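You operate a simulated robot arm through the tools that you are given. There is no shell and no other tool. Be economical: measure what you need, move in short steps, check, and stop when the job is done.

Carry out the task below with a simulated two-armed robot. There is one attempt and no reset: what you move stays moved.

JOB
Roll the dust off the orange sheet, lay it on the pack and slide the side pusher home.
Fine: use the teal roller and put it back; clamp the side pusher.

The check looks at the end state, three seconds after you hand in, the way a careful person would. Anything else that was tipped, shoved, dropped, spilled or broken makes it a failure. Flat cloth is picked up by pressing the open fingertips on it (5 to 10 N) and closing them slowly along it; thin cloth reads only 2 to 8 mm in the jaws.

ROBOT AND FRAMES
Two 7-joint arms with two-finger parallel grippers on one trunk, on a base that drives. Base frame: it is fixed to the floor where the robot stands at the start and does not move with it; the origin is under the middle of the robot, x ahead of it, y to its left, z up. Readings come in cm, rad, newtons and seconds.
The left shoulder is at the start at [6, 14.4, 92.6], the right one opposite. With the tool pointing down near the work surface each hand reaches from about 30 to 72 cm from the robot's upright axis, wherever it stands, measured 20 degrees to its own side. Places, roughly: bed of the squaring deck [60, 160, 90]; brown sheet [50, 150, 100]; front clamp [40, 140, 90]; pins lever [50, 180, 90]; side clamp [60, 130, 90]; side pusher [60, 140, 90]; steel plate [50, 150, 100]. Payload 1.57 kg a hand.
Tool frame (each hand has its own): the origin (TCP) lies between the finger pads and is the grasp point; the fingertips stand 3 cm ahead of it; z points along the fingers, y is the line along which they close. Largest opening 11 cm; finger width 2.4, thickness 1.2; the body of the gripper, 4.8 by 11.2 cm, starts 7.8 cm behind the TCP.
Orientation is that of the tool frame in the base frame, as [roll, pitch, yaw] about the fixed x, y, z axes, in that order (R = Rz(yaw) Ry(pitch) Rx(roll)). With the fingers straight down and closing along the base's y, the tool's x points along the base's -x, its y along +y and its z along -z.

CONTROLS
- The arms move only by the tool move_arm. It takes "left_commands", "right_commands" or both (then of equal length, played together; a hand with none holds still); each is one flat list of numbers, 6 for each row, row after row: the shift along the tool's x, y, z in cm, then the turn, a rotation vector about the tool's x, y, z in rad. In form: [x, y, z, wx, wy, wz, x, y, z, wx, wy, wz, ...]. A call has 1 to 8 rows; each row shifts and turns the commanded pose from where the row before left it, along the tool's axes as they then stand. "left_hand" and "right_hand" are, for a hand that has rows, the finger opening in cm, from 0 to 11, set as the call begins (left out, the last holds). Rows are played at 5 a second. More than 5 cm and 0.15 rad between two rows, or a gripper value outside its range, and nothing of the call is played. A pose out of reach is approached as far as the arm can. The call stops where the force on the tool passes 70 N (or 10 N more than at its start, if that is more) or the arm is blocked; 0.2 s more then pass. The fingers move at their own pace (about 4.5 cm/s each) and stop on an object; they squeeze with about 28 N. The grip force told is the motor's: it shows also when the fingers shut on nothing. Time passes only in rows, and 0.2 s behind the last, so rows that do not move let the fingers close. The reply holds the time, the measured pose of the TCP, the force on the tool along the base axes, the opening and the grip force, in the units named above and with some noise, with the torque about the TCP (base axes, N m) and any sound that the robot's microphone picked up, and new pictures: "views" is both (left out), scene, wrist or none (wrist: the cameras of the hands that moved).
- Cameras (640 x 400 px; columns grow to the right, rows downward): "scene" is now at [3.48, 4.57, 154.05]; the picture's right is [0.56, -0.83, 0.00], its down [-0.60, -0.41, -0.69] and it looks along [0.57, 0.39, -0.72] (base axes); focal length 275 px, centre (320, 200). "left" rides on the left gripper at [7, -1.6, -14.1] in its tool frame; the picture's right is [0.23, 0.97, 0.00], its down [-0.86, 0.20, -0.48] and it looks along [-0.47, 0.11, 0.88] (tool axes); focal length 222 px, centre (320, 200). "right" rides on the right gripper at [7, 1.6, -14.1] in its tool frame; the picture's right is [-0.23, 0.97, 0.00], its down [-0.86, -0.20, -0.48] and it looks along [-0.47, -0.11, 0.88] (tool axes); focal length 222 px, centre (320, 200). There is no depth. A picture from a camera that has moved, and an enlarged one, comes with that camera's place and axes in the base frame and with its lens.
- raise_lower(by): slides the trunk up (or, below 0, down) by that many cm; the arms and the scene camera ride with it, the base frame stays. It gives what a move gives, with no picture.
- drive_base(legs): drives the robot by 1 to 6 legs, each [ahead, left, turn to the left] in cm, cm and rad, along the robot's own axes; the way and the turn of a leg run together, so that a leg with both is an arc; at most 150 cm and 3.142 rad a leg. The arms and the cameras ride along, it lands a little off, and it stops where it bumps. It gives what a move gives, and a new picture of the scene camera.
- pan_tilt(pan, tilt): turns the head with the scene camera to pan (to the left, within 1.501 rad either way) and tilt (down, from -0.506 to 1.204), counted from straight ahead of the robot. It gives what a move gives, and a new picture of the scene camera.
- inspect(camera, box): a new picture of the part [left, top, right, bottom] of that camera's present view, enlarged. It takes no simulated time.
- finish_job(): hands the job in; it is judged then, once.

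Work in short steps. Places have to be worked out from the pictures, the camera data and where the tool is seen: move nearer, look again, correct. Check each grasp and each placing, and mend what went wrong. You have 120 turns and 260 pictures in all, those below and enlarged ones among them. Open the grippers and draw the arms clear of the work before you hand the job in, unless the task says otherwise; then end with one line.

The tools are called after "Call:" by a JSON object that holds its "op" and its "data". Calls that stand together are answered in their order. move_arm: Moves the arms, as the interface text tells. Its arguments: {"type":"object","properties":{"left_commands":{"type":"array"},"left_hand":{"type":"number"},"right_commands":{"type":"array"},"right_hand":{"type":"number"},"views":{"type":"string","enum":["both","scene","wrist","none"]}},"required":[]} The other tools are called the same way: raise_lower (by) slides the trunk up or down; drive_base (legs) drives the base; pan_tilt (pan, tilt) turns the head that bears the scene camera; inspect (camera, box) takes an enlarged picture of a part of a camera's view; finish_job () hands the job in.

At the start:

```text
time_s: 0.0
left_position: [36.77, 37.96, 99.92]
left_orientation: [3.141, 0.001, 3.141]
left_ft_force: [-0.8, 0.3, -0.7]
left_torque: [0.03, -0.04, 0.0]
left_finger_gap: 10.98
left_gripper_force: 0.0
right_position: [31.73, 3.83, 100.02]
right_orientation: [3.141, 0.0, 3.141]
right_ft_force: [0.1, -0.1, 0.2]
right_torque: [0.03, 0.0, 0.0]
right_finger_gap: 10.97
right_gripper_force: 0.0
trunk travel left (down, up): [-52.5, 6.5]
robot x, y, heading: [-0.07, 0.04, 0.001]
head pan, tilt: [0.599, 0.806]
```

scene: 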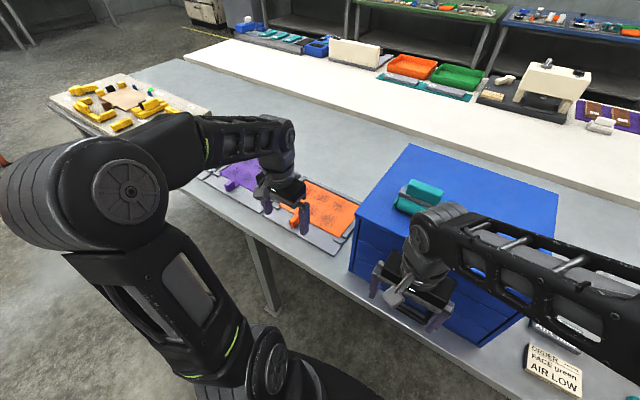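
right: 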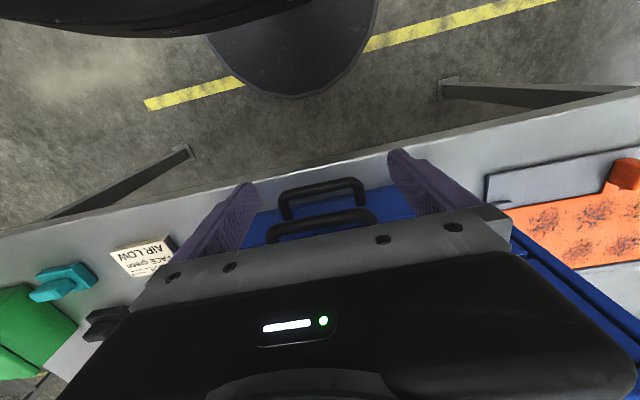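
left: 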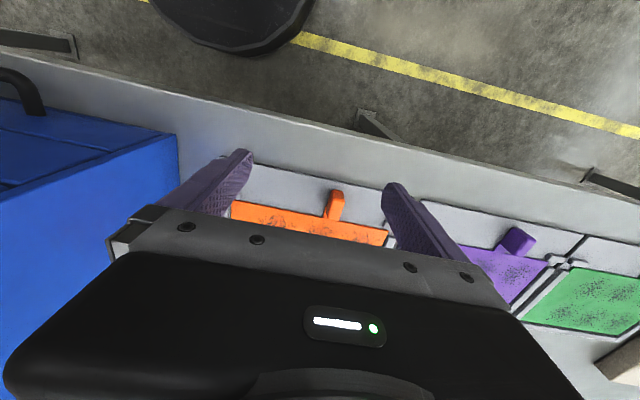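

I start by looking closely at the scene: the orange sheet, the toolbox with a teal object on it, the sign, and the deck at far left.

Call:
{"op": "inspect", "data": {"camera": "scene", "box": [180, 120, 400, 260]}}

Call:
{"op": "inspect", "data": {"camera": "scene", "box": [30, 60, 230, 190]}}

Call:
{"op": "inspect", "data": {"camera": "scene", "box": [480, 270, 640, 400]}}

Call:
{"op": "pan_tilt", "data": {"pan": -0.6, "tilt": 0.8}}

```text
2.86 times, centred on (290, 190) of scene
camera zoom: at [3.48, 4.57, 154.05], right [0.56, -0.83, 0.0], down [-0.6, -0.41, -0.69], along [0.57, 0.39, -0.72], focal length 785 px, centre (406, 229)
```

zoom: 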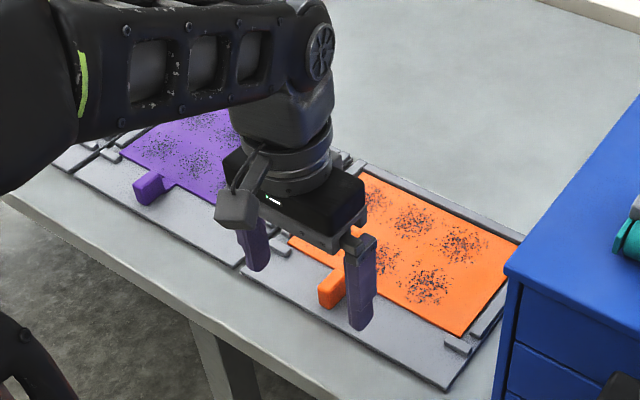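

```text
3.08 times, centred on (130, 125) of scene
camera zoom: at [3.48, 4.57, 154.05], right [0.56, -0.83, 0.0], down [-0.6, -0.41, -0.69], along [0.57, 0.39, -0.72], focal length 846 px, centre (905, 431)
```

zoom: 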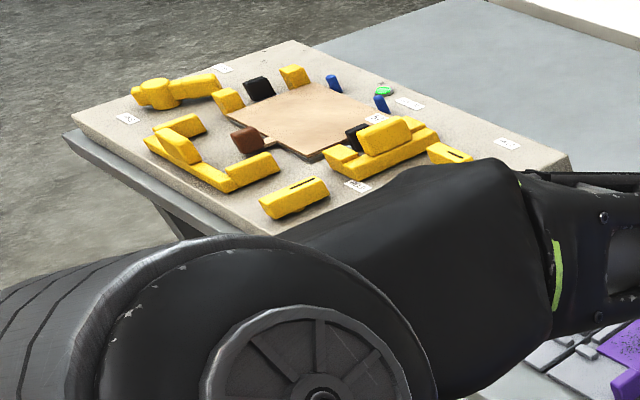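

```text
3.08 times, centred on (560, 335) of scene
camera zoom: at [3.48, 4.57, 154.05], right [0.56, -0.83, 0.0], down [-0.6, -0.41, -0.69], along [0.57, 0.39, -0.72], focal length 846 px, centre (-418, -215)
```

zoom: 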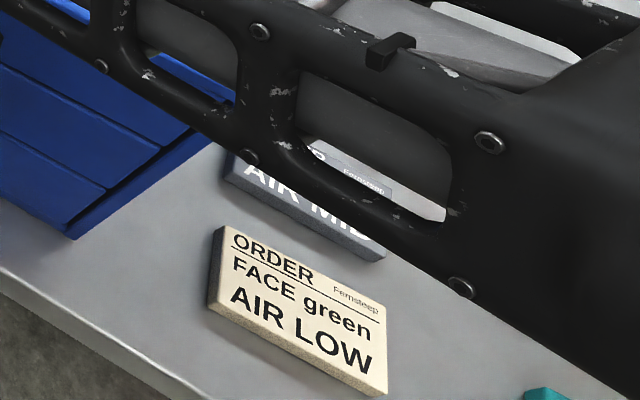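

```text
time_s: 1.4
left_position: [36.73, 38.03, 100.1]
left_orientation: [-3.139, 0.0, 3.14]
left_ft_force: [0.8, 0.6, -0.8]
left_torque: [0.03, -0.02, 0.01]
left_finger_gap: 11.01
left_gripper_force: 0.0
right_position: [31.77, 3.9, 100.05]
right_orientation: [3.139, -0.001, 3.141]
right_ft_force: [-0.5, -0.5, 0.3]
right_torque: [-0.01, 0.04, -0.01]
right_finger_gap: 11.0
right_gripper_force: 0.0
trunk travel left (down, up): [-52.5, 6.5]
robot x, y, heading: [-0.22, 0.3, -0.0]
head pan, tilt: [-0.6, 0.799]
camera scene: at [3.51, -4.51, 154.1], right [-0.56, -0.83, 0.0], down [-0.59, 0.4, -0.7], along [0.58, -0.39, -0.72], focal length 275 px, centre (320, 200)
```

scene: 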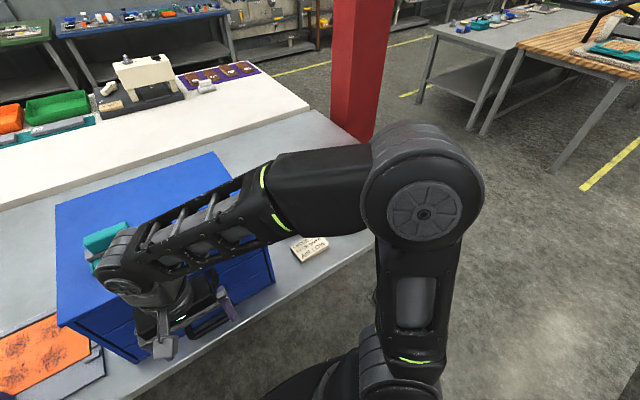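

The right arm hides part of the table. I enlarge the toolbox top and the cards.

Call:
{"op": "inspect", "data": {"camera": "scene", "box": [50, 180, 370, 380]}}

Call:
{"op": "inspect", "data": {"camera": "right", "box": [0, 200, 240, 400]}}

Call:
{"op": "pan_tilt", "data": {"pan": 0.2, "tilt": 0.9}}

```text
2.00 times, centred on (210, 280) of scene
camera zoom: at [3.51, -4.51, 154.1], right [-0.56, -0.83, 0.0], down [-0.59, 0.4, -0.7], along [0.58, -0.39, -0.72], focal length 550 px, centre (540, 40)
```

zoom: 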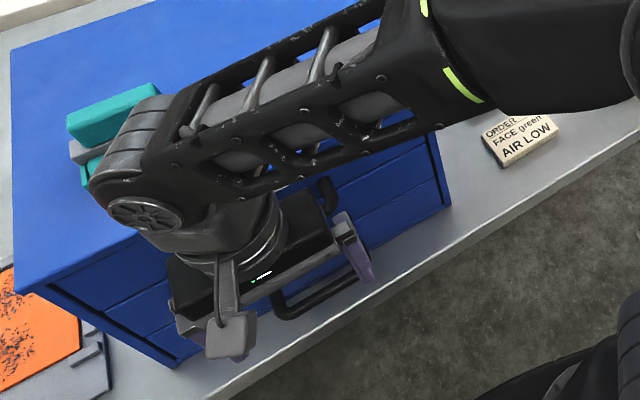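

```text
2.00 times, centred on (120, 300) of right
camera zoom: at [24.65, 5.41, 114.1], right [0.23, 0.97, 0.0], down [0.86, -0.2, 0.48], along [0.47, -0.11, -0.88], focal length 444 px, centre (720, 0)
```

zoom: 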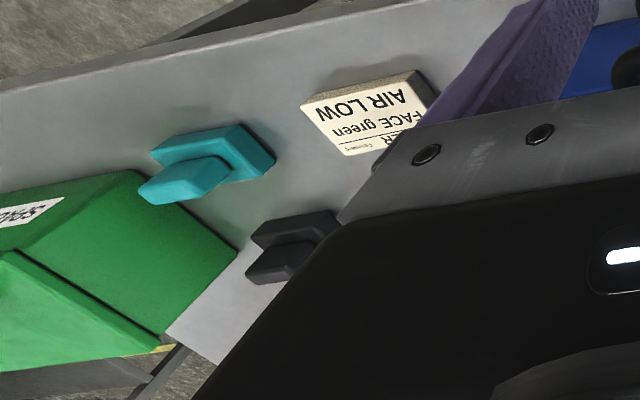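

```text
time_s: 2.5
left_position: [36.74, 38.02, 99.98]
left_orientation: [3.14, 0.0, -3.141]
left_ft_force: [-0.4, 0.1, -0.1]
left_torque: [0.0, -0.01, 0.03]
left_finger_gap: 10.99
left_gripper_force: 0.0
right_position: [31.69, 3.82, 100.02]
right_orientation: [-3.14, 0.0, 3.141]
right_ft_force: [0.6, -0.2, -0.6]
right_torque: [-0.01, 0.0, 0.01]
right_finger_gap: 11.01
right_gripper_force: 0.1
trunk travel left (down, up): [-52.5, 6.5]
robot x, y, heading: [0.12, -0.13, -0.005]
head pan, tilt: [0.201, 0.901]
camera scene: at [4.25, 1.54, 153.31], right [0.2, -0.98, 0.0], down [-0.77, -0.16, -0.62], along [0.61, 0.12, -0.78], focal length 275 px, centre (320, 200)
```

scene: 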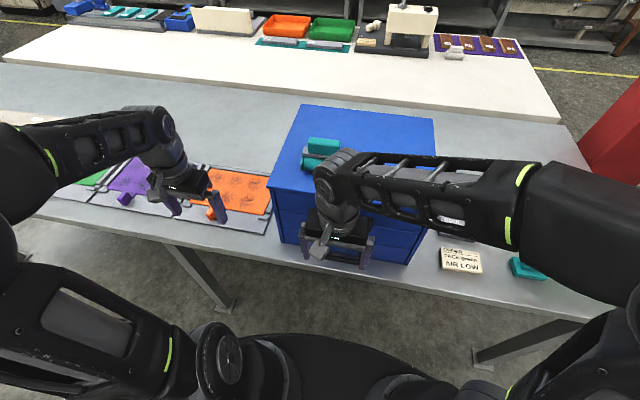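

The right arm obstructs the view; I raise it and look at the toolbox top with its camera.

Call:
{"op": "move_arm", "data": {"right_commands": [0, 0, -5, 0, 0, 0, 0, 0, -5, 0, 0, 0, 0, 0, -5, 0, 0, 0, 0, -5, 0, 0, 0, 0, 0, -5, 0, 0, 0, 0, 0, -5, 0, 0, 0, 0, 0, -5, 0, 0, 0, 0], "views": "both"}}

```text
time_s: 4.1
left_position: [36.71, 38.18, 99.95]
left_orientation: [-3.141, 0.0, -3.141]
left_ft_force: [0.2, -0.1, -0.4]
left_torque: [0.02, 0.0, 0.04]
left_finger_gap: 10.99
left_gripper_force: 0.0
right_position: [31.43, -16.1, 110.86]
right_orientation: [3.141, 0.0, -3.138]
right_ft_force: [0.5, 0.1, 0.7]
right_torque: [0.03, -0.01, 0.02]
right_finger_gap: 11.02
right_gripper_force: 0.0
right hand out of reach, approached as far as the arm can: row 3
trunk travel left (down, up): [-52.5, 6.5]
robot x, y, heading: [-0.2, 0.15, -0.001]
head pan, tilt: [0.201, 0.901]
camera scene: at [4.19, 1.53, 153.31], right [0.2, -0.98, 0.0], down [-0.77, -0.16, -0.62], along [0.61, 0.12, -0.78], focal length 275 px, centre (320, 200)
camera right: at [24.38, -14.57, 125.03], right [0.22, 0.97, 0.0], down [0.86, -0.2, 0.48], along [0.47, -0.11, -0.88], focal length 222 px, centre (320, 200)
```

scene: 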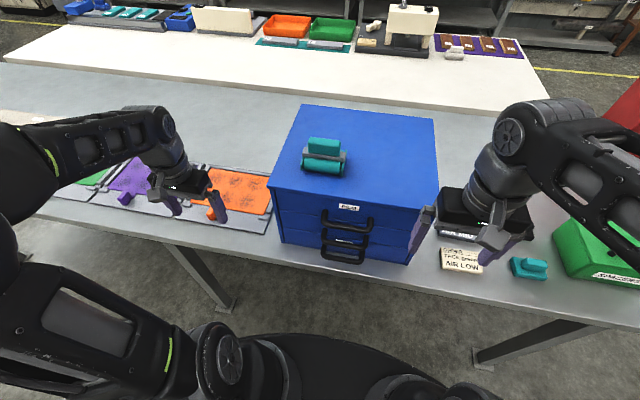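
right: 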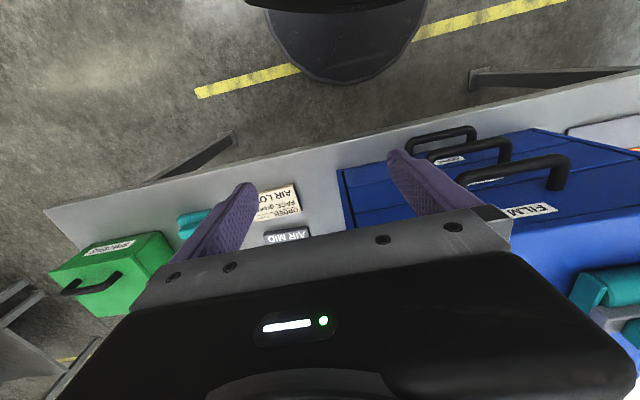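

Now the toolbox top is free in view; I enlarge the roller, the labels, and the green box area.

Call:
{"op": "inspect", "data": {"camera": "scene", "box": [260, 100, 450, 270]}}

Call:
{"op": "inspect", "data": {"camera": "scene", "box": [420, 180, 640, 310]}}

Call:
{"op": "inspect", "data": {"camera": "right", "box": [30, 170, 350, 330]}}

Call:
{"op": "inspect", "data": {"camera": "scene", "box": [40, 130, 290, 250]}}

```text
2.35 times, centred on (355, 185) of scene
camera zoom: at [4.19, 1.53, 153.31], right [0.2, -0.98, 0.0], down [-0.77, -0.16, -0.62], along [0.61, 0.12, -0.78], focal length 647 px, centre (238, 235)
```

zoom: 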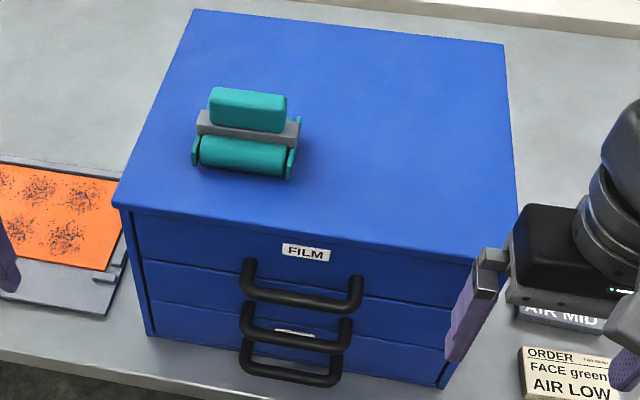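

```text
2.91 times, centred on (530, 245) of scene
camera zoom: at [4.19, 1.53, 153.31], right [0.2, -0.98, 0.0], down [-0.77, -0.16, -0.62], along [0.61, 0.12, -0.78], focal length 800 px, centre (-291, 69)
```

zoom: 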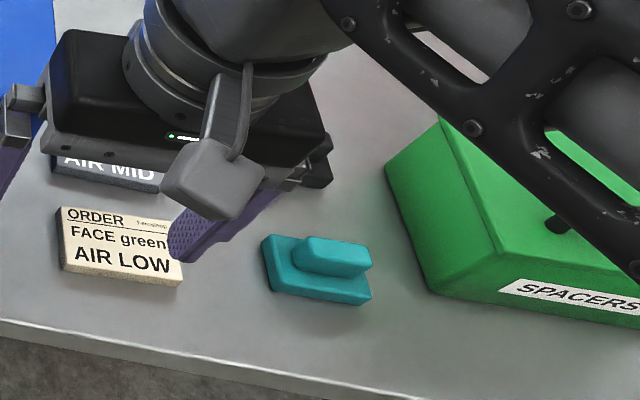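

```text
2.00 times, centred on (190, 250) of right
camera zoom: at [24.38, -14.57, 125.03], right [0.22, 0.97, 0.0], down [0.86, -0.2, 0.48], along [0.47, -0.11, -0.88], focal length 444 px, centre (580, 100)
```

zoom: 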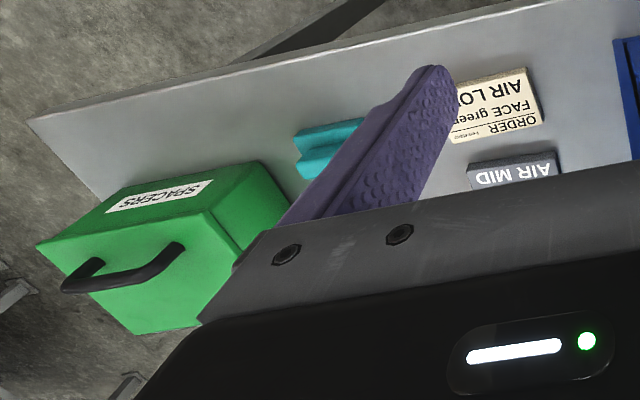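

```text
2.56 times, centred on (165, 190) of scene
camera zoom: at [4.19, 1.53, 153.31], right [0.2, -0.98, 0.0], down [-0.77, -0.16, -0.62], along [0.61, 0.12, -0.78], focal length 704 px, centre (717, 226)
```

zoom: 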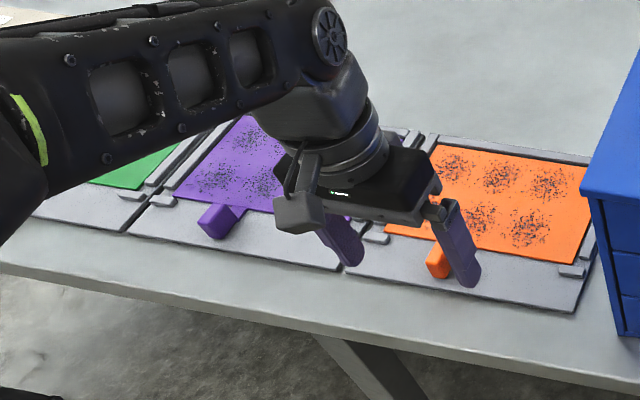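

The roller with its handle sits on the toolbox near (50, 10, 110), the orange sheet near (48, 30). I raise the trunk and shift the robot left by 25 cm so that the right hand can serve both.

Call:
{"op": "raise_lower", "data": {"by": 6.4}}

Call:
{"op": "drive_base", "data": {"legs": [[0, 25, 0]]}}

```text
time_s: 5.2
left_position: [36.85, 38.02, 106.37]
left_orientation: [3.141, 0.001, 3.141]
left_ft_force: [-0.7, -0.6, 0.2]
left_torque: [0.0, 0.04, 0.01]
left_finger_gap: 11.0
left_gripper_force: 0.1
right_position: [31.49, -16.11, 117.38]
right_orientation: [-3.141, 0.0, -3.141]
right_ft_force: [-0.9, -0.2, 0.4]
right_torque: [0.01, -0.02, 0.0]
right_finger_gap: 11.01
right_gripper_force: 0.1
trunk travel left (down, up): [-58.9, 0.1]
robot x, y, heading: [-0.19, -0.07, 0.0]
head pan, tilt: [0.201, 0.901]
```

```text
time_s: 7.0
left_position: [36.78, 63.12, 106.41]
left_orientation: [-3.139, -0.001, -3.141]
left_ft_force: [0.1, 0.3, -0.7]
left_torque: [-0.01, -0.01, -0.03]
left_finger_gap: 10.98
left_gripper_force: 0.1
right_position: [31.54, 9.04, 117.31]
right_orientation: [-3.139, 0.001, 3.141]
right_ft_force: [1.0, -0.5, -0.5]
right_torque: [0.02, 0.01, 0.03]
right_finger_gap: 11.03
right_gripper_force: 0.0
trunk travel left (down, up): [-58.9, 0.1]
robot x, y, heading: [0.03, 24.99, -0.002]
head pan, tilt: [0.201, 0.901]
camera scene: at [4.24, 26.69, 159.71], right [0.2, -0.98, 0.0], down [-0.77, -0.16, -0.62], along [0.61, 0.12, -0.78], focal length 275 px, centre (320, 200)
```

scene: 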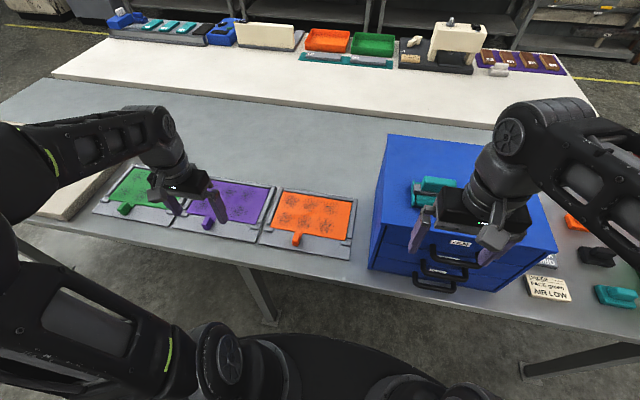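

Orange sheet now in clear view. I enlarge it and take the right wrist view of the roller.

Call:
{"op": "inspect", "data": {"camera": "scene", "box": [240, 170, 380, 270]}}

Call:
{"op": "inspect", "data": {"camera": "right", "box": [0, 0, 640, 400]}}

Call:
{"op": "inspect", "data": {"camera": "scene", "box": [370, 150, 500, 250]}}

```text
4.00 times, centred on (310, 220) of scene
camera zoom: at [4.24, 26.69, 159.71], right [0.2, -0.98, 0.0], down [-0.77, -0.16, -0.62], along [0.61, 0.12, -0.78], focal length 1099 px, centre (360, 120)
```

zoom: 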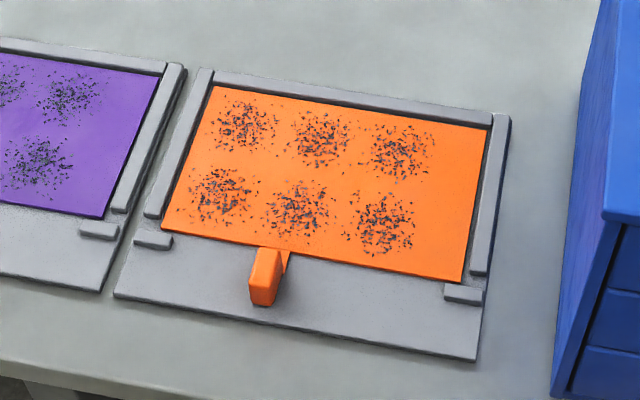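

```text
1.00 times, centred on (320, 200) of right (not enlarged: the box is as wide or as high as the picture)
camera zoom: at [24.47, 10.55, 131.45], right [0.23, 0.97, 0.0], down [0.86, -0.2, 0.48], along [0.47, -0.11, -0.88], focal length 222 px, centre (320, 200)
```

zoom: 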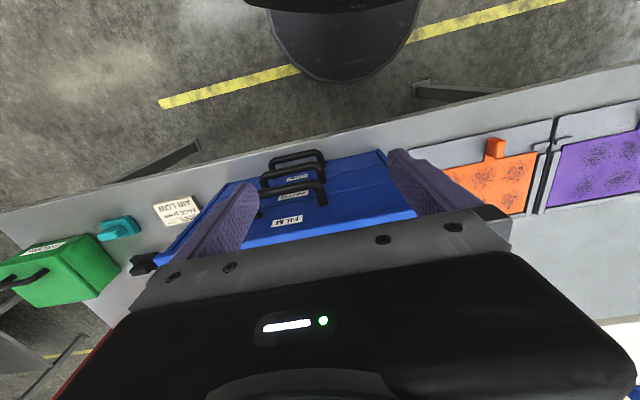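

```text
4.00 times, centred on (435, 200) of scene
camera zoom: at [4.24, 26.69, 159.71], right [0.2, -0.98, 0.0], down [-0.77, -0.16, -0.62], along [0.61, 0.12, -0.78], focal length 1099 px, centre (-140, 200)
```

zoom: 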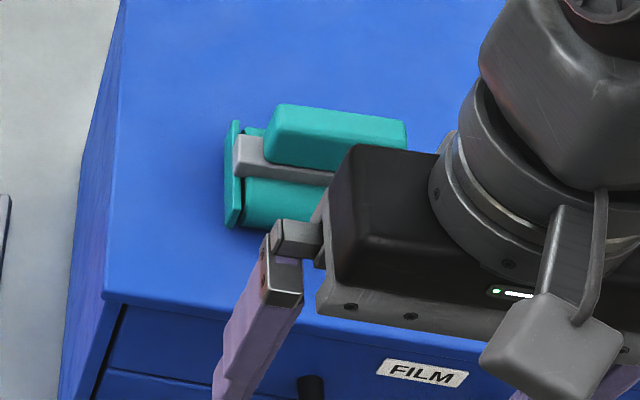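

By triangulation: box top z≈108.8, roller handle x 46.9–49.5, y 5.8–12.8, z 114–117, cylinder below it, sheet x 46.4–61, y 27.5–51, z≈87. I turn the right hand a quarter turn so it closes along x.

Call:
{"op": "move_arm", "data": {"right_commands": [0, 0, -0.5, 0, 0, 0.145, 0, 0, -0.5, 0, 0, 0.145, 0, 0, -0.5, 0, 0, 0.145, 0, 0, -0.5, 0, 0, 0.145, 0, 0, 0, 0, 0, 0.145, 0, 0, 0, 0, 0, 0.145, 0, 0, 0, 0, 0, 0.145, 0, 0, 0, 0, 0, 0.145], "views": "none"}}

Call:
{"op": "move_arm", "data": {"right_commands": [0, 0, 0, 0, 0, 0.145, 0, 0, 0, 0, 0, 0.145, 0, 0, 0, 0, 0, 0.12, 0, 0, 0, 0, 0, 0], "views": "both"}}

```text
time_s: 8.8
left_position: [36.79, 63.13, 106.34]
left_orientation: [3.141, 0.0, 3.141]
left_ft_force: [1.1, 1.1, 0.3]
left_torque: [0.0, -0.02, 0.02]
left_finger_gap: 11.02
left_gripper_force: 0.1
right_position: [32.15, 9.09, 117.91]
right_orientation: [3.141, 0.0, 1.979]
right_ft_force: [0.3, 0.1, 0.2]
right_torque: [0.03, -0.01, 0.02]
right_finger_gap: 11.03
right_gripper_force: 0.1
right hand out of reach, approached as far as the arm can: row 2, 3, 4
trunk travel left (down, up): [-58.9, 0.1]
robot x, y, heading: [-0.08, 24.79, -0.008]
head pan, tilt: [0.201, 0.901]
```

```text
time_s: 9.8
left_position: [36.81, 62.98, 106.42]
left_orientation: [3.141, -0.001, 3.142]
left_ft_force: [-0.3, 0.4, -0.5]
left_torque: [0.03, 0.0, 0.02]
left_finger_gap: 10.99
left_gripper_force: 0.0
right_position: [32.14, 9.25, 117.98]
right_orientation: [3.14, 0.001, 1.568]
right_ft_force: [-0.4, 0.0, 0.1]
right_torque: [0.02, -0.02, -0.01]
right_finger_gap: 10.99
right_gripper_force: 0.0
trunk travel left (down, up): [-58.9, 0.1]
robot x, y, heading: [-0.05, 24.67, -0.004]
head pan, tilt: [0.201, 0.901]
camera scene: at [4.25, 26.55, 159.71], right [0.2, -0.98, 0.0], down [-0.77, -0.16, -0.62], along [0.61, 0.12, -0.78], focal length 275 px, centre (320, 200)
camera right: at [33.72, 16.12, 132.06], right [0.97, -0.23, 0.0], down [-0.2, -0.85, 0.48], along [-0.11, -0.47, -0.88], focal length 222 px, centre (320, 200)
```

scene: 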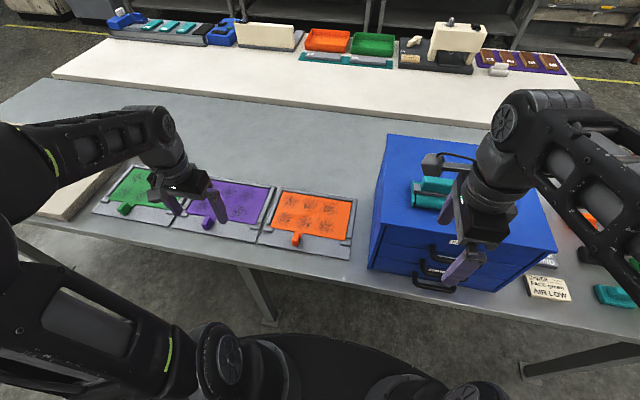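
right: 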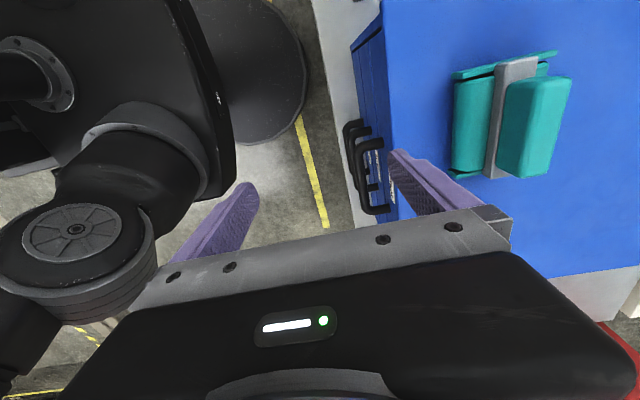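

The roller is seen clearly: cylinder below, handle above. I move forward a bit and up to test upward reach before going over the roller.

Call:
{"op": "move_arm", "data": {"right_commands": [0, 2.5, -1, 0, 0, 0, 0, 2.5, -1.5, 0, 0, 0, 0, 0, -2, 0, 0, 0], "views": "none"}}

```text
time_s: 10.6
left_position: [36.66, 63.0, 106.28]
left_orientation: [-3.141, 0.0, 3.141]
left_ft_force: [0.0, -0.4, 0.0]
left_torque: [-0.02, -0.03, -0.02]
left_finger_gap: 11.0
left_gripper_force: 0.0
right_position: [36.19, 9.53, 118.73]
right_orientation: [3.141, 0.0, 1.571]
right_ft_force: [-0.6, -1.2, 0.6]
right_torque: [0.03, -0.01, 0.01]
right_finger_gap: 11.02
right_gripper_force: 0.0
right hand out of reach, approached as far as the arm can: row 1, 2, 3
trunk travel left (down, up): [-58.9, 0.1]
robot x, y, heading: [-0.2, 25.06, -0.008]
head pan, tilt: [0.201, 0.901]
```

Upward reach stops at about 118.7, so I approach along the handle instead: out to y≈20, forward to x≈48, then slide in from the side with the open fingers straddling it.

Call:
{"op": "move_arm", "data": {"right_commands": [4, 0, 0, 0, 0, 0, 4, 0, 0, 0, 0, 0, 2.5, 0, 0, 0, 0, 0, 0, 4, 0, 0, 0, 0, 0, 4, 0, 0, 0, 0, 0, 4, 0, 0, 0, 0], "views": "both"}}

```text
time_s: 12.0
left_position: [36.83, 62.91, 106.38]
left_orientation: [-3.141, -0.002, -3.14]
left_ft_force: [-0.1, 0.3, 0.3]
left_torque: [0.01, 0.08, 0.02]
left_finger_gap: 10.99
left_gripper_force: 0.1
right_position: [48.42, 19.74, 117.34]
right_orientation: [3.134, -0.004, 1.57]
right_ft_force: [-0.1, 1.1, 0.1]
right_torque: [-0.03, 0.06, 0.04]
right_finger_gap: 11.01
right_gripper_force: 0.1
right hand out of reach, approached as far as the arm can: row 6
trunk travel left (down, up): [-58.9, 0.1]
robot x, y, heading: [-0.2, 24.98, 0.001]
head pan, tilt: [0.201, 0.901]
camera scene: at [4.55, 26.6, 159.7], right [0.2, -0.98, 0.0], down [-0.77, -0.16, -0.62], along [0.61, 0.12, -0.79], focal length 275 px, centre (320, 200)
camera right: at [49.88, 26.67, 131.41], right [0.97, -0.23, 0.01], down [-0.2, -0.86, 0.47], along [-0.1, -0.46, -0.88], focal length 222 px, centre (320, 200)
```

scene: 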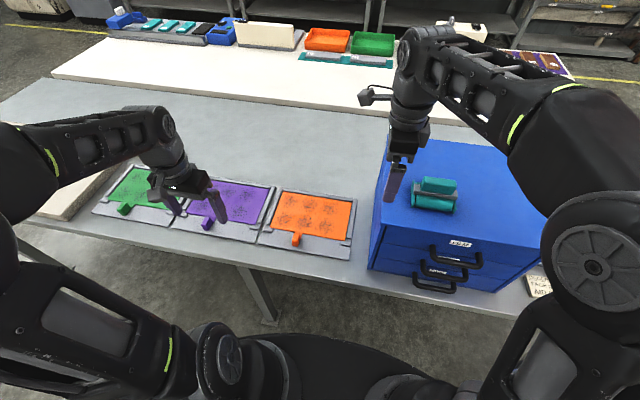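
right: 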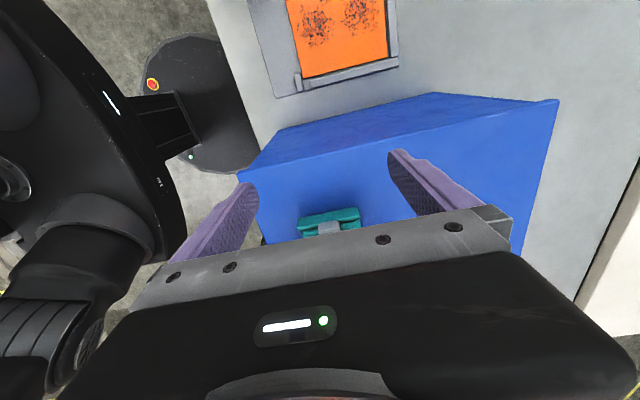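

The straddle lines up (handle at gap centre). I slide toward -y by 10.3 cm slightly higher.

Call:
{"op": "move_arm", "data": {"right_commands": [-3, 0, -0.6, 0, 0, 0, -3, 0, 0, 0, 0, 0, -2.3, 0, 0, 0, 0, 0, -2, 0, 0, 0, 0, 0], "views": "both"}}

```text
time_s: 13.0
left_position: [36.81, 63.03, 106.41]
left_orientation: [-3.141, -0.001, 3.142]
left_ft_force: [0.4, -0.2, -0.1]
left_torque: [-0.01, 0.03, -0.01]
left_finger_gap: 11.01
left_gripper_force: 0.0
right_position: [47.53, 9.38, 117.67]
right_orientation: [3.141, 0.0, 1.573]
right_ft_force: [0.1, -0.9, 0.2]
right_torque: [0.0, 0.01, 0.01]
right_finger_gap: 10.98
right_gripper_force: 0.1
right hand out of reach, approached as far as the arm can: row 1, 2
trunk travel left (down, up): [-58.9, 0.1]
robot x, y, heading: [-0.1, 25.02, 0.003]
head pan, tilt: [0.201, 0.901]
camera scene: at [4.27, 26.54, 159.71], right [0.2, -0.98, 0.0], down [-0.77, -0.16, -0.62], along [0.61, 0.12, -0.78], focal length 275 px, centre (320, 200)
camera right: at [49.01, 16.24, 131.7], right [0.97, -0.23, 0.0], down [-0.2, -0.86, 0.48], along [-0.11, -0.47, -0.88], focal length 222 px, centre (320, 200)
```

scene: 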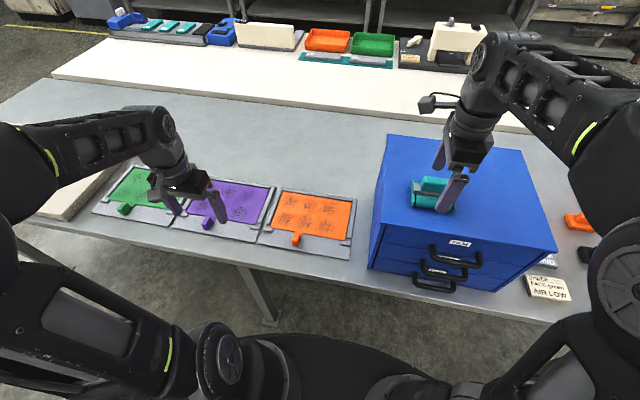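
right: 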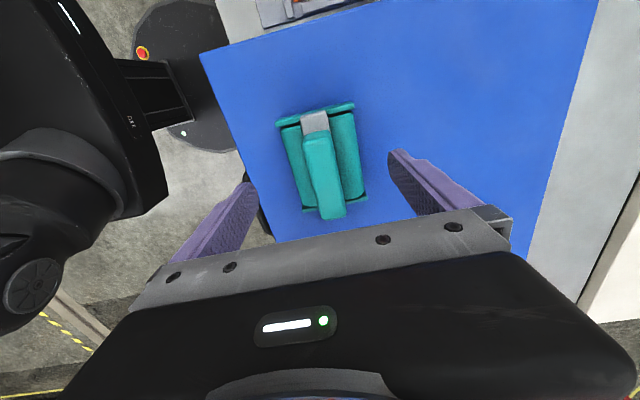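

The roller is a two-cylinder type with the handle centred between my fingers. I lower 0.8 cm and close.

Call:
{"op": "move_arm", "data": {"right_commands": [0, 0, 0.5, 0, 0, 0, 0, 0, 0.4, 0, 0, 0, 0, 0, 0, 0, 0, 0], "views": "none"}}

Call:
{"op": "move_arm", "data": {"right_commands": [0, 0, 0, 0, 0, 0, 0, 0, 0, 0, 0, 0, 0, 0, 0, 0, 0, 0, 0, 0, 0, 0, 0, 0, 0, 0, 0, 0, 0, 0], "right_hand": 0, "views": "both"}}

```text
time_s: 13.8
left_position: [36.84, 63.01, 106.35]
left_orientation: [3.14, 0.002, -3.141]
left_ft_force: [-1.0, 1.0, -0.3]
left_torque: [0.0, 0.01, 0.02]
left_finger_gap: 11.01
left_gripper_force: 0.2
right_position: [47.44, 9.4, 116.93]
right_orientation: [3.141, 0.0, 1.57]
right_ft_force: [-0.7, 0.0, 0.2]
right_torque: [-0.03, 0.04, 0.02]
right_finger_gap: 11.02
right_gripper_force: 0.1
trunk travel left (down, up): [-58.9, 0.1]
robot x, y, heading: [-0.31, 24.87, 0.0]
head pan, tilt: [0.201, 0.901]
```

```text
time_s: 15.0
left_position: [36.77, 63.09, 106.38]
left_orientation: [3.141, 0.0, -3.141]
left_ft_force: [0.2, -0.5, -0.8]
left_torque: [-0.01, -0.01, -0.01]
left_finger_gap: 11.01
left_gripper_force: 0.0
right_position: [47.48, 9.39, 116.83]
right_orientation: [-3.141, -0.001, 1.572]
right_ft_force: [-0.9, -0.5, 0.1]
right_torque: [0.0, 0.02, -0.01]
right_finger_gap: 2.2
right_gripper_force: 11.1
trunk travel left (down, up): [-58.9, 0.1]
robot x, y, heading: [-0.1, 25.34, 0.005]
head pan, tilt: [0.201, 0.901]
camera scene: at [4.24, 26.55, 159.71], right [0.2, -0.98, 0.0], down [-0.77, -0.16, -0.62], along [0.61, 0.12, -0.78], focal length 275 px, centre (320, 200)
camera right: at [48.92, 16.27, 131.03], right [0.97, -0.23, 0.0], down [-0.2, -0.86, 0.48], along [-0.11, -0.47, -0.88], focal length 222 px, centre (320, 200)
```

scene: 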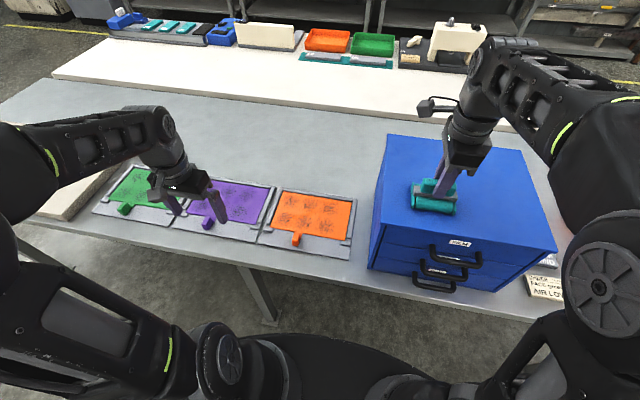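
right: 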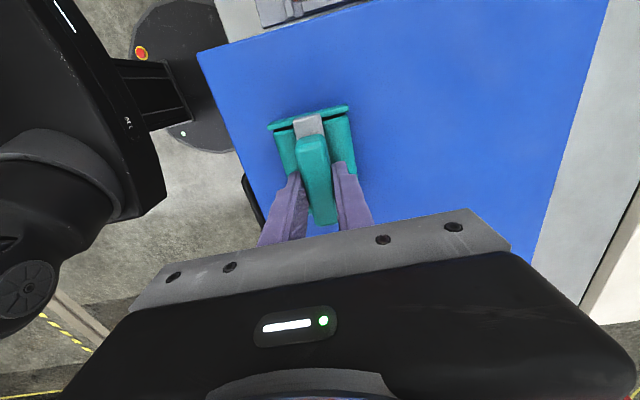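

Handle gripped (gap 2.2). I verify the grip and lift about 1 cm.

Call:
{"op": "move_arm", "data": {"right_commands": [0, 0, 0, 0, 0, 0, 0, 0, -0.5, 0, 0, 0, 0, 0, -0.6, 0, 0, 0, 0, 0, 0, 0, 0, 0], "views": "both"}}

Call:
{"op": "inspect", "data": {"camera": "scene", "box": [390, 130, 510, 230]}}

```text
time_s: 16.0
left_position: [36.87, 63.0, 106.43]
left_orientation: [-3.141, 0.0, -3.141]
left_ft_force: [0.7, 0.3, 0.4]
left_torque: [0.0, 0.01, -0.03]
left_finger_gap: 11.02
left_gripper_force: 0.0
right_position: [47.33, 9.28, 118.01]
right_orientation: [3.141, 0.002, 1.569]
right_ft_force: [0.5, -0.3, 2.0]
right_torque: [-0.07, 0.04, 0.01]
right_finger_gap: 2.13
right_gripper_force: 28.1
trunk travel left (down, up): [-58.9, 0.1]
robot x, y, heading: [0.06, 25.08, 0.002]
head pan, tilt: [0.201, 0.901]
camera scene: at [4.25, 26.58, 159.72], right [0.2, -0.98, 0.0], down [-0.77, -0.16, -0.62], along [0.61, 0.12, -0.78], focal length 275 px, centre (320, 200)
camera right: at [48.87, 16.19, 132.14], right [0.97, -0.23, 0.0], down [-0.2, -0.85, 0.48], along [-0.11, -0.47, -0.88], focal length 222 px, centre (320, 200)
```

scene: 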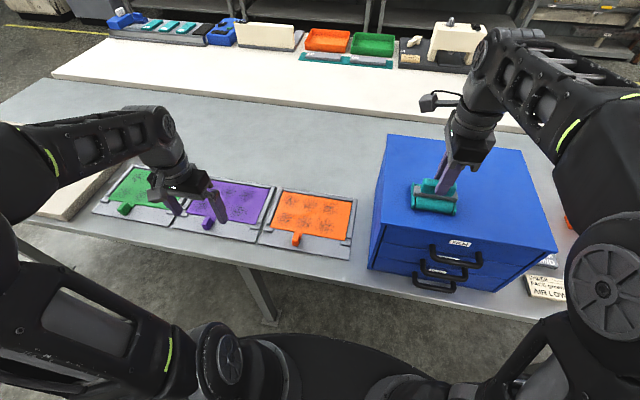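
right: 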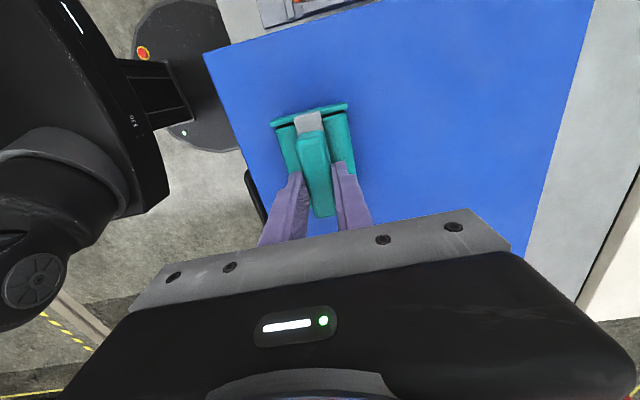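

```text
4.00 times, centred on (450, 180) of scene
camera zoom: at [4.25, 26.58, 159.72], right [0.2, -0.98, 0.0], down [-0.77, -0.16, -0.62], along [0.61, 0.12, -0.78], focal length 1099 px, centre (-200, 280)
```

zoom: 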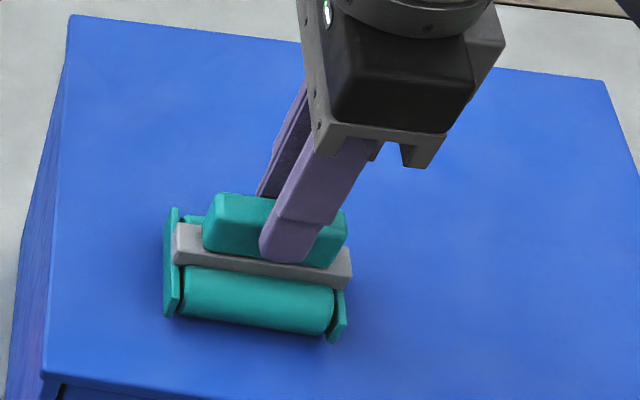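

The roller is lifted and steady; rest pose noted as TCP (47.4, 9.35, 116.85). I drive the base 24 cm left to bring it over the sheet's side.

Call:
{"op": "drive_base", "data": {"legs": [[0, 24, 0]]}}

```text
time_s: 17.8
left_position: [36.06, 87.55, 106.36]
left_orientation: [-3.138, 0.0, -3.129]
left_ft_force: [0.4, -0.2, -0.1]
left_torque: [-0.03, 0.01, 0.0]
left_finger_gap: 10.99
left_gripper_force: 0.1
right_position: [47.37, 33.93, 118.02]
right_orientation: [-3.142, 0.001, 1.582]
right_ft_force: [-0.4, 0.4, 0.5]
right_torque: [-0.02, -0.01, 0.03]
right_finger_gap: 2.19
right_gripper_force: 28.2
trunk travel left (down, up): [-58.9, 0.1]
robot x, y, heading: [-0.2, 49.16, 0.011]
head pan, tilt: [0.201, 0.901]
camera scene: at [4.1, 50.7, 159.71], right [0.21, -0.98, 0.0], down [-0.77, -0.17, -0.62], along [0.61, 0.13, -0.78], focal length 275 px, centre (320, 200)
```

scene: 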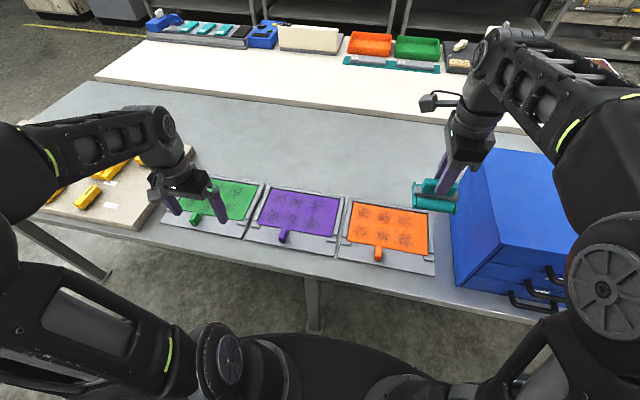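

Patches estimated at lanes y≈34, 40.7, 47.3 and rows x≈51, 58.3. I move above the first lane and descend to z≈99.

Call:
{"op": "move_arm", "data": {"right_commands": [0, 4, 1, 0, 0, 0.01, 0, 1, 3, 0, 0, 0, 0, 0, 4, 0, 0, 0, 0, 0, 4, 0, 0, 0, 0, 0, 4, 0, 0, 0, 0, 0, 3, 0, 0, 0, 0, 0, 0, 0, 0, 0], "views": "both"}}

```text
time_s: 19.4
left_position: [36.15, 87.36, 106.45]
left_orientation: [3.141, -0.002, -3.129]
left_ft_force: [-0.8, -0.7, 1.0]
left_torque: [0.01, -0.02, 0.01]
left_finger_gap: 10.99
left_gripper_force: 0.0
right_position: [52.25, 33.82, 98.76]
right_orientation: [3.142, 0.0, 1.57]
right_ft_force: [0.4, 0.7, -0.5]
right_torque: [0.02, 0.0, -0.03]
right_finger_gap: 2.16
right_gripper_force: 28.3
trunk travel left (down, up): [-58.9, 0.1]
robot x, y, heading: [-0.19, 48.72, 0.012]
head pan, tilt: [0.201, 0.901]
camera scene: at [4.09, 50.54, 159.71], right [0.21, -0.98, 0.0], down [-0.77, -0.17, -0.62], along [0.61, 0.13, -0.78], focal length 275 px, centre (320, 200)
camera right: at [53.71, 40.73, 112.87], right [0.97, -0.22, 0.0], down [-0.2, -0.86, 0.48], along [-0.11, -0.47, -0.88], focal length 222 px, centre (320, 200)
```

scene: 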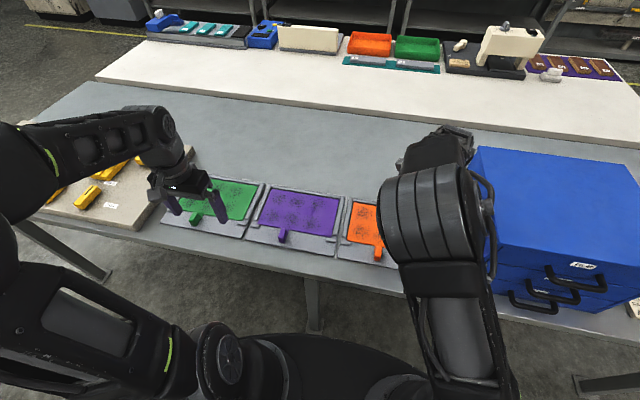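
right: 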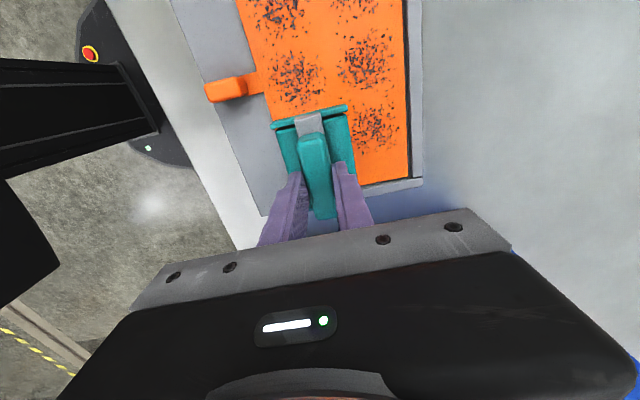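

Good view of the sheet from the right wrist camera. I go down slowly to find contact.

Call:
{"op": "move_arm", "data": {"right_commands": [0, 0, 0.6, 0, 0, 0, 0, 0, 0.6, 0, 0, 0, 0, 0, 0.6, 0, 0, 0, 0, 0, 0.4, 0, 0, 0, 0, 0, 0.4, 0, 0, 0], "views": "wrist"}}

```text
time_s: 20.6
left_position: [36.13, 87.47, 106.36]
left_orientation: [-3.141, 0.002, -3.129]
left_ft_force: [0.1, 0.5, 0.1]
left_torque: [0.0, -0.01, 0.0]
left_finger_gap: 10.97
left_gripper_force: 0.1
right_position: [52.22, 33.81, 96.31]
right_orientation: [-3.14, -0.002, 1.573]
right_ft_force: [-0.9, 0.9, 0.6]
right_torque: [-0.01, -0.04, 0.0]
right_finger_gap: 2.16
right_gripper_force: 28.0
trunk travel left (down, up): [-58.9, 0.1]
robot x, y, heading: [-0.28, 49.24, 0.014]
head pan, tilt: [0.201, 0.901]
camera right: at [53.87, 40.79, 110.44], right [0.97, -0.22, 0.0], down [-0.2, -0.86, 0.48], along [-0.11, -0.47, -0.88], focal length 222 px, centre (320, 200)
```

right: 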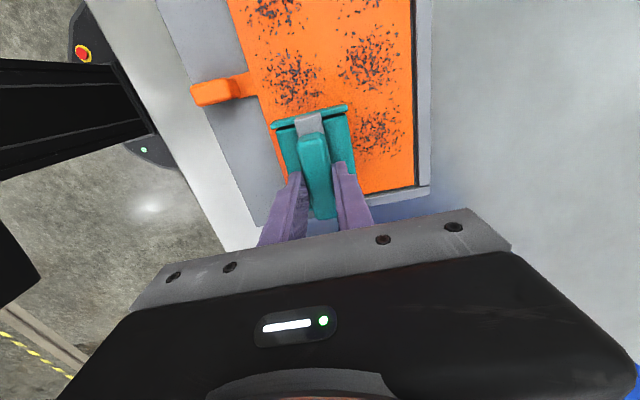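

No contact yet. Continuing down in 0.3 cm steps.

Call:
{"op": "move_arm", "data": {"right_commands": [0, 0, 0.3, 0, 0, 0, 0, 0, 0.3, 0, 0, 0, 0, 0, 0.3, 0, 0, 0, 0, 0, 0, 0, 0, 0], "views": "none"}}

```text
time_s: 21.6
left_position: [36.21, 87.43, 106.37]
left_orientation: [-3.141, 0.001, -3.13]
left_ft_force: [0.8, -0.4, -0.6]
left_torque: [-0.06, -0.03, 0.02]
left_finger_gap: 10.99
left_gripper_force: 0.0
right_position: [52.41, 33.9, 95.49]
right_orientation: [3.141, 0.0, 1.573]
right_ft_force: [-0.2, -0.4, -0.3]
right_torque: [-0.02, 0.03, 0.03]
right_finger_gap: 2.17
right_gripper_force: 28.1
trunk travel left (down, up): [-58.9, 0.1]
robot x, y, heading: [0.07, 49.03, 0.009]
head pan, tilt: [0.201, 0.901]
```

Still free; further.

Call:
{"op": "move_arm", "data": {"right_commands": [0, 0, 0.25, 0, 0, 0, 0, 0, 0.25, 0, 0, 0, 0, 0, 0, 0, 0, 0], "views": "none"}}

Call:
{"op": "move_arm", "data": {"right_commands": [0, 0, 0.2, 0, 0, 0, 0, 0, 0, 0, 0, 0], "views": "wrist"}}

```text
time_s: 22.4
left_position: [36.17, 87.43, 106.47]
left_orientation: [-3.139, 0.0, -3.13]
left_ft_force: [0.0, 0.3, -0.3]
left_torque: [0.0, 0.01, -0.04]
left_finger_gap: 11.01
left_gripper_force: 0.1
right_position: [52.38, 33.8, 94.88]
right_orientation: [-3.141, 0.0, 1.573]
right_ft_force: [-0.3, 0.6, 0.1]
right_torque: [0.01, 0.01, 0.02]
right_finger_gap: 2.14
right_gripper_force: 28.2
trunk travel left (down, up): [-58.9, 0.1]
robot x, y, heading: [-0.17, 48.67, 0.008]
head pan, tilt: [0.201, 0.901]
```

```text
time_s: 22.9
left_position: [36.1, 87.36, 106.51]
left_orientation: [3.141, -0.001, -3.129]
left_ft_force: [-0.5, -0.2, -1.0]
left_torque: [0.02, 0.03, -0.03]
left_finger_gap: 10.98
left_gripper_force: 0.0
right_position: [52.51, 33.87, 94.84]
right_orientation: [-3.141, 0.0, 1.573]
right_ft_force: [-0.4, 0.5, 0.4]
right_torque: [-0.01, -0.01, -0.02]
right_finger_gap: 2.13
right_gripper_force: 27.5
trunk travel left (down, up): [-58.9, 0.1]
robot x, y, heading: [-0.04, 48.81, 0.014]
head pan, tilt: [0.201, 0.901]
camera right: at [53.94, 40.79, 108.91], right [0.97, -0.23, 0.0], down [-0.2, -0.86, 0.48], along [-0.11, -0.47, -0.88], focal length 222 px, centre (320, 200)
```

right: 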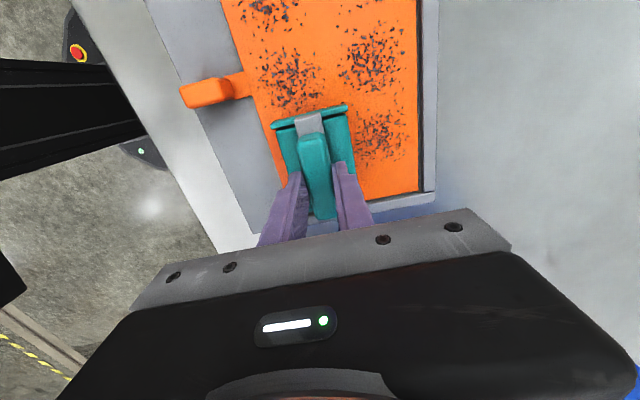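

Still no force. Keep descending.

Call:
{"op": "move_arm", "data": {"right_commands": [0, 0, 0.3, 0, 0, 0, 0, 0, 0.3, 0, 0, 0, 0, 0, 0, 0, 0, 0], "views": "none"}}

Call:
{"op": "move_arm", "data": {"right_commands": [0, 0, 0.3, 0, 0, 0, 0, 0, 0, 0, 0, 0], "views": "none"}}

Call:
{"op": "move_arm", "data": {"right_commands": [0, 0, 0.3, 0, 0, 0, 0, 0, 0, 0, 0, 0], "views": "wrist"}}

```text
time_s: 23.8
left_position: [36.14, 87.49, 106.35]
left_orientation: [-3.139, 0.0, -3.128]
left_ft_force: [-0.9, -0.2, 0.2]
left_torque: [-0.02, -0.03, 0.01]
left_finger_gap: 11.01
left_gripper_force: 0.1
right_position: [52.27, 33.9, 94.32]
right_orientation: [-3.141, 0.001, 1.572]
right_ft_force: [0.9, 0.8, -0.5]
right_torque: [0.03, 0.0, 0.01]
right_finger_gap: 2.15
right_gripper_force: 27.6
trunk travel left (down, up): [-58.9, 0.1]
robot x, y, heading: [-0.13, 49.0, 0.017]
head pan, tilt: [0.201, 0.901]
```

```text
time_s: 24.4
left_position: [36.05, 87.44, 106.46]
left_orientation: [3.14, 0.001, -3.129]
left_ft_force: [0.6, -0.2, 0.5]
left_torque: [0.01, 0.0, 0.02]
left_finger_gap: 11.0
left_gripper_force: 0.1
right_position: [52.4, 33.87, 94.18]
right_orientation: [3.136, 0.001, 1.573]
right_ft_force: [2.3, -1.3, 19.3]
right_torque: [0.36, 0.09, -0.04]
right_finger_gap: 2.19
right_gripper_force: 28.5
trunk travel left (down, up): [-58.9, 0.1]
robot x, y, heading: [0.05, 48.85, 0.014]
head pan, tilt: [0.201, 0.901]
```

```text
time_s: 24.9
left_position: [36.06, 87.45, 106.41]
left_orientation: [-3.141, 0.002, -3.129]
left_ft_force: [0.2, 1.0, -0.7]
left_torque: [0.01, -0.01, 0.0]
left_finger_gap: 10.99
left_gripper_force: 0.0
right_position: [52.19, 33.92, 93.78]
right_orientation: [3.139, 0.001, 1.572]
right_ft_force: [0.4, -0.9, 21.0]
right_torque: [-0.01, 0.09, -0.04]
right_finger_gap: 2.16
right_gripper_force: 27.7
trunk travel left (down, up): [-58.9, 0.1]
robot x, y, heading: [-0.05, 49.19, 0.011]
head pan, tilt: [0.201, 0.901]
camera right: at [53.78, 40.81, 107.89], right [0.97, -0.22, 0.0], down [-0.2, -0.86, 0.48], along [-0.11, -0.47, -0.88], focal length 222 px, centre (320, 200)
```

right: 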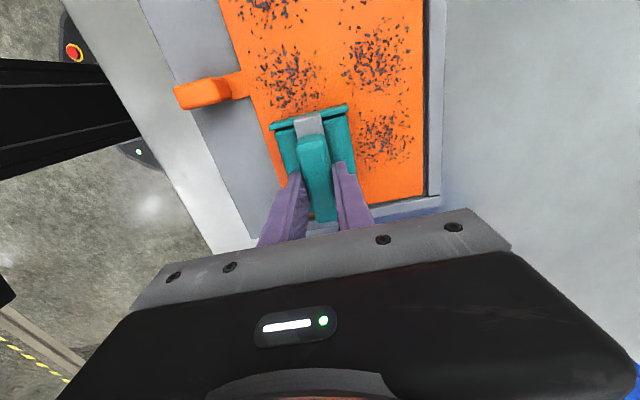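

Contact at TCP z≈94; 21 N. I ease up 0.2 cm and roll back to the front edge then forward along the lane.

Call:
{"op": "move_arm", "data": {"right_commands": [0, 0, -0.2, 0, 0, 0, 0, -1, 0, 0, 0, 0, 0, -1, 0, 0, 0, 0, 0, 0, 0, 0, 0, 0], "views": "none"}}

Call:
{"op": "move_arm", "data": {"right_commands": [0, 1.2, 0, 0, 0, 0, 0, 1.2, 0, 0, 0, 0, 0, 1.2, 0, 0, 0, 0, 0, 1.2, 0, 0, 0, 0, 0, 1.2, 0, 0, 0, 0, 0, 1.2, 0, 0, 0, 0, 0, 0, 0, 0, 0, 0], "views": "wrist"}}

```text
time_s: 25.9
left_position: [36.06, 87.54, 106.4]
left_orientation: [-3.14, 0.0, -3.129]
left_ft_force: [-1.5, 0.6, 0.5]
left_torque: [0.02, -0.03, 0.01]
left_finger_gap: 11.01
left_gripper_force: 0.0
right_position: [50.41, 33.86, 93.64]
right_orientation: [3.141, 0.001, 1.574]
right_ft_force: [0.0, 4.9, 4.0]
right_torque: [0.14, 0.02, -0.01]
right_finger_gap: 2.2
right_gripper_force: 27.6
trunk travel left (down, up): [-58.9, 0.1]
robot x, y, heading: [0.05, 48.86, 0.013]
head pan, tilt: [0.201, 0.901]
```

```text
time_s: 27.6
left_position: [36.09, 87.37, 106.44]
left_orientation: [-3.14, 0.0, -3.13]
left_ft_force: [-0.3, -0.8, 0.6]
left_torque: [0.01, 0.01, -0.02]
left_finger_gap: 11.01
left_gripper_force: 0.2
right_position: [57.54, 33.91, 93.79]
right_orientation: [-3.141, 0.0, 1.573]
right_ft_force: [0.3, -1.7, 1.6]
right_torque: [-0.1, 0.07, -0.01]
right_finger_gap: 2.18
right_gripper_force: 28.4
trunk travel left (down, up): [-58.9, 0.1]
robot x, y, heading: [-0.06, 49.08, 0.016]
head pan, tilt: [0.201, 0.901]
camera right: at [59.08, 40.84, 107.88], right [0.97, -0.22, 0.0], down [-0.2, -0.86, 0.48], along [-0.11, -0.47, -0.88], focal length 222 px, centre (320, 200)
```

right: 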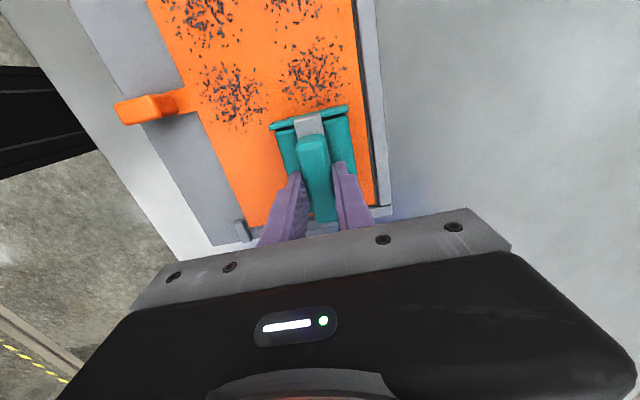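

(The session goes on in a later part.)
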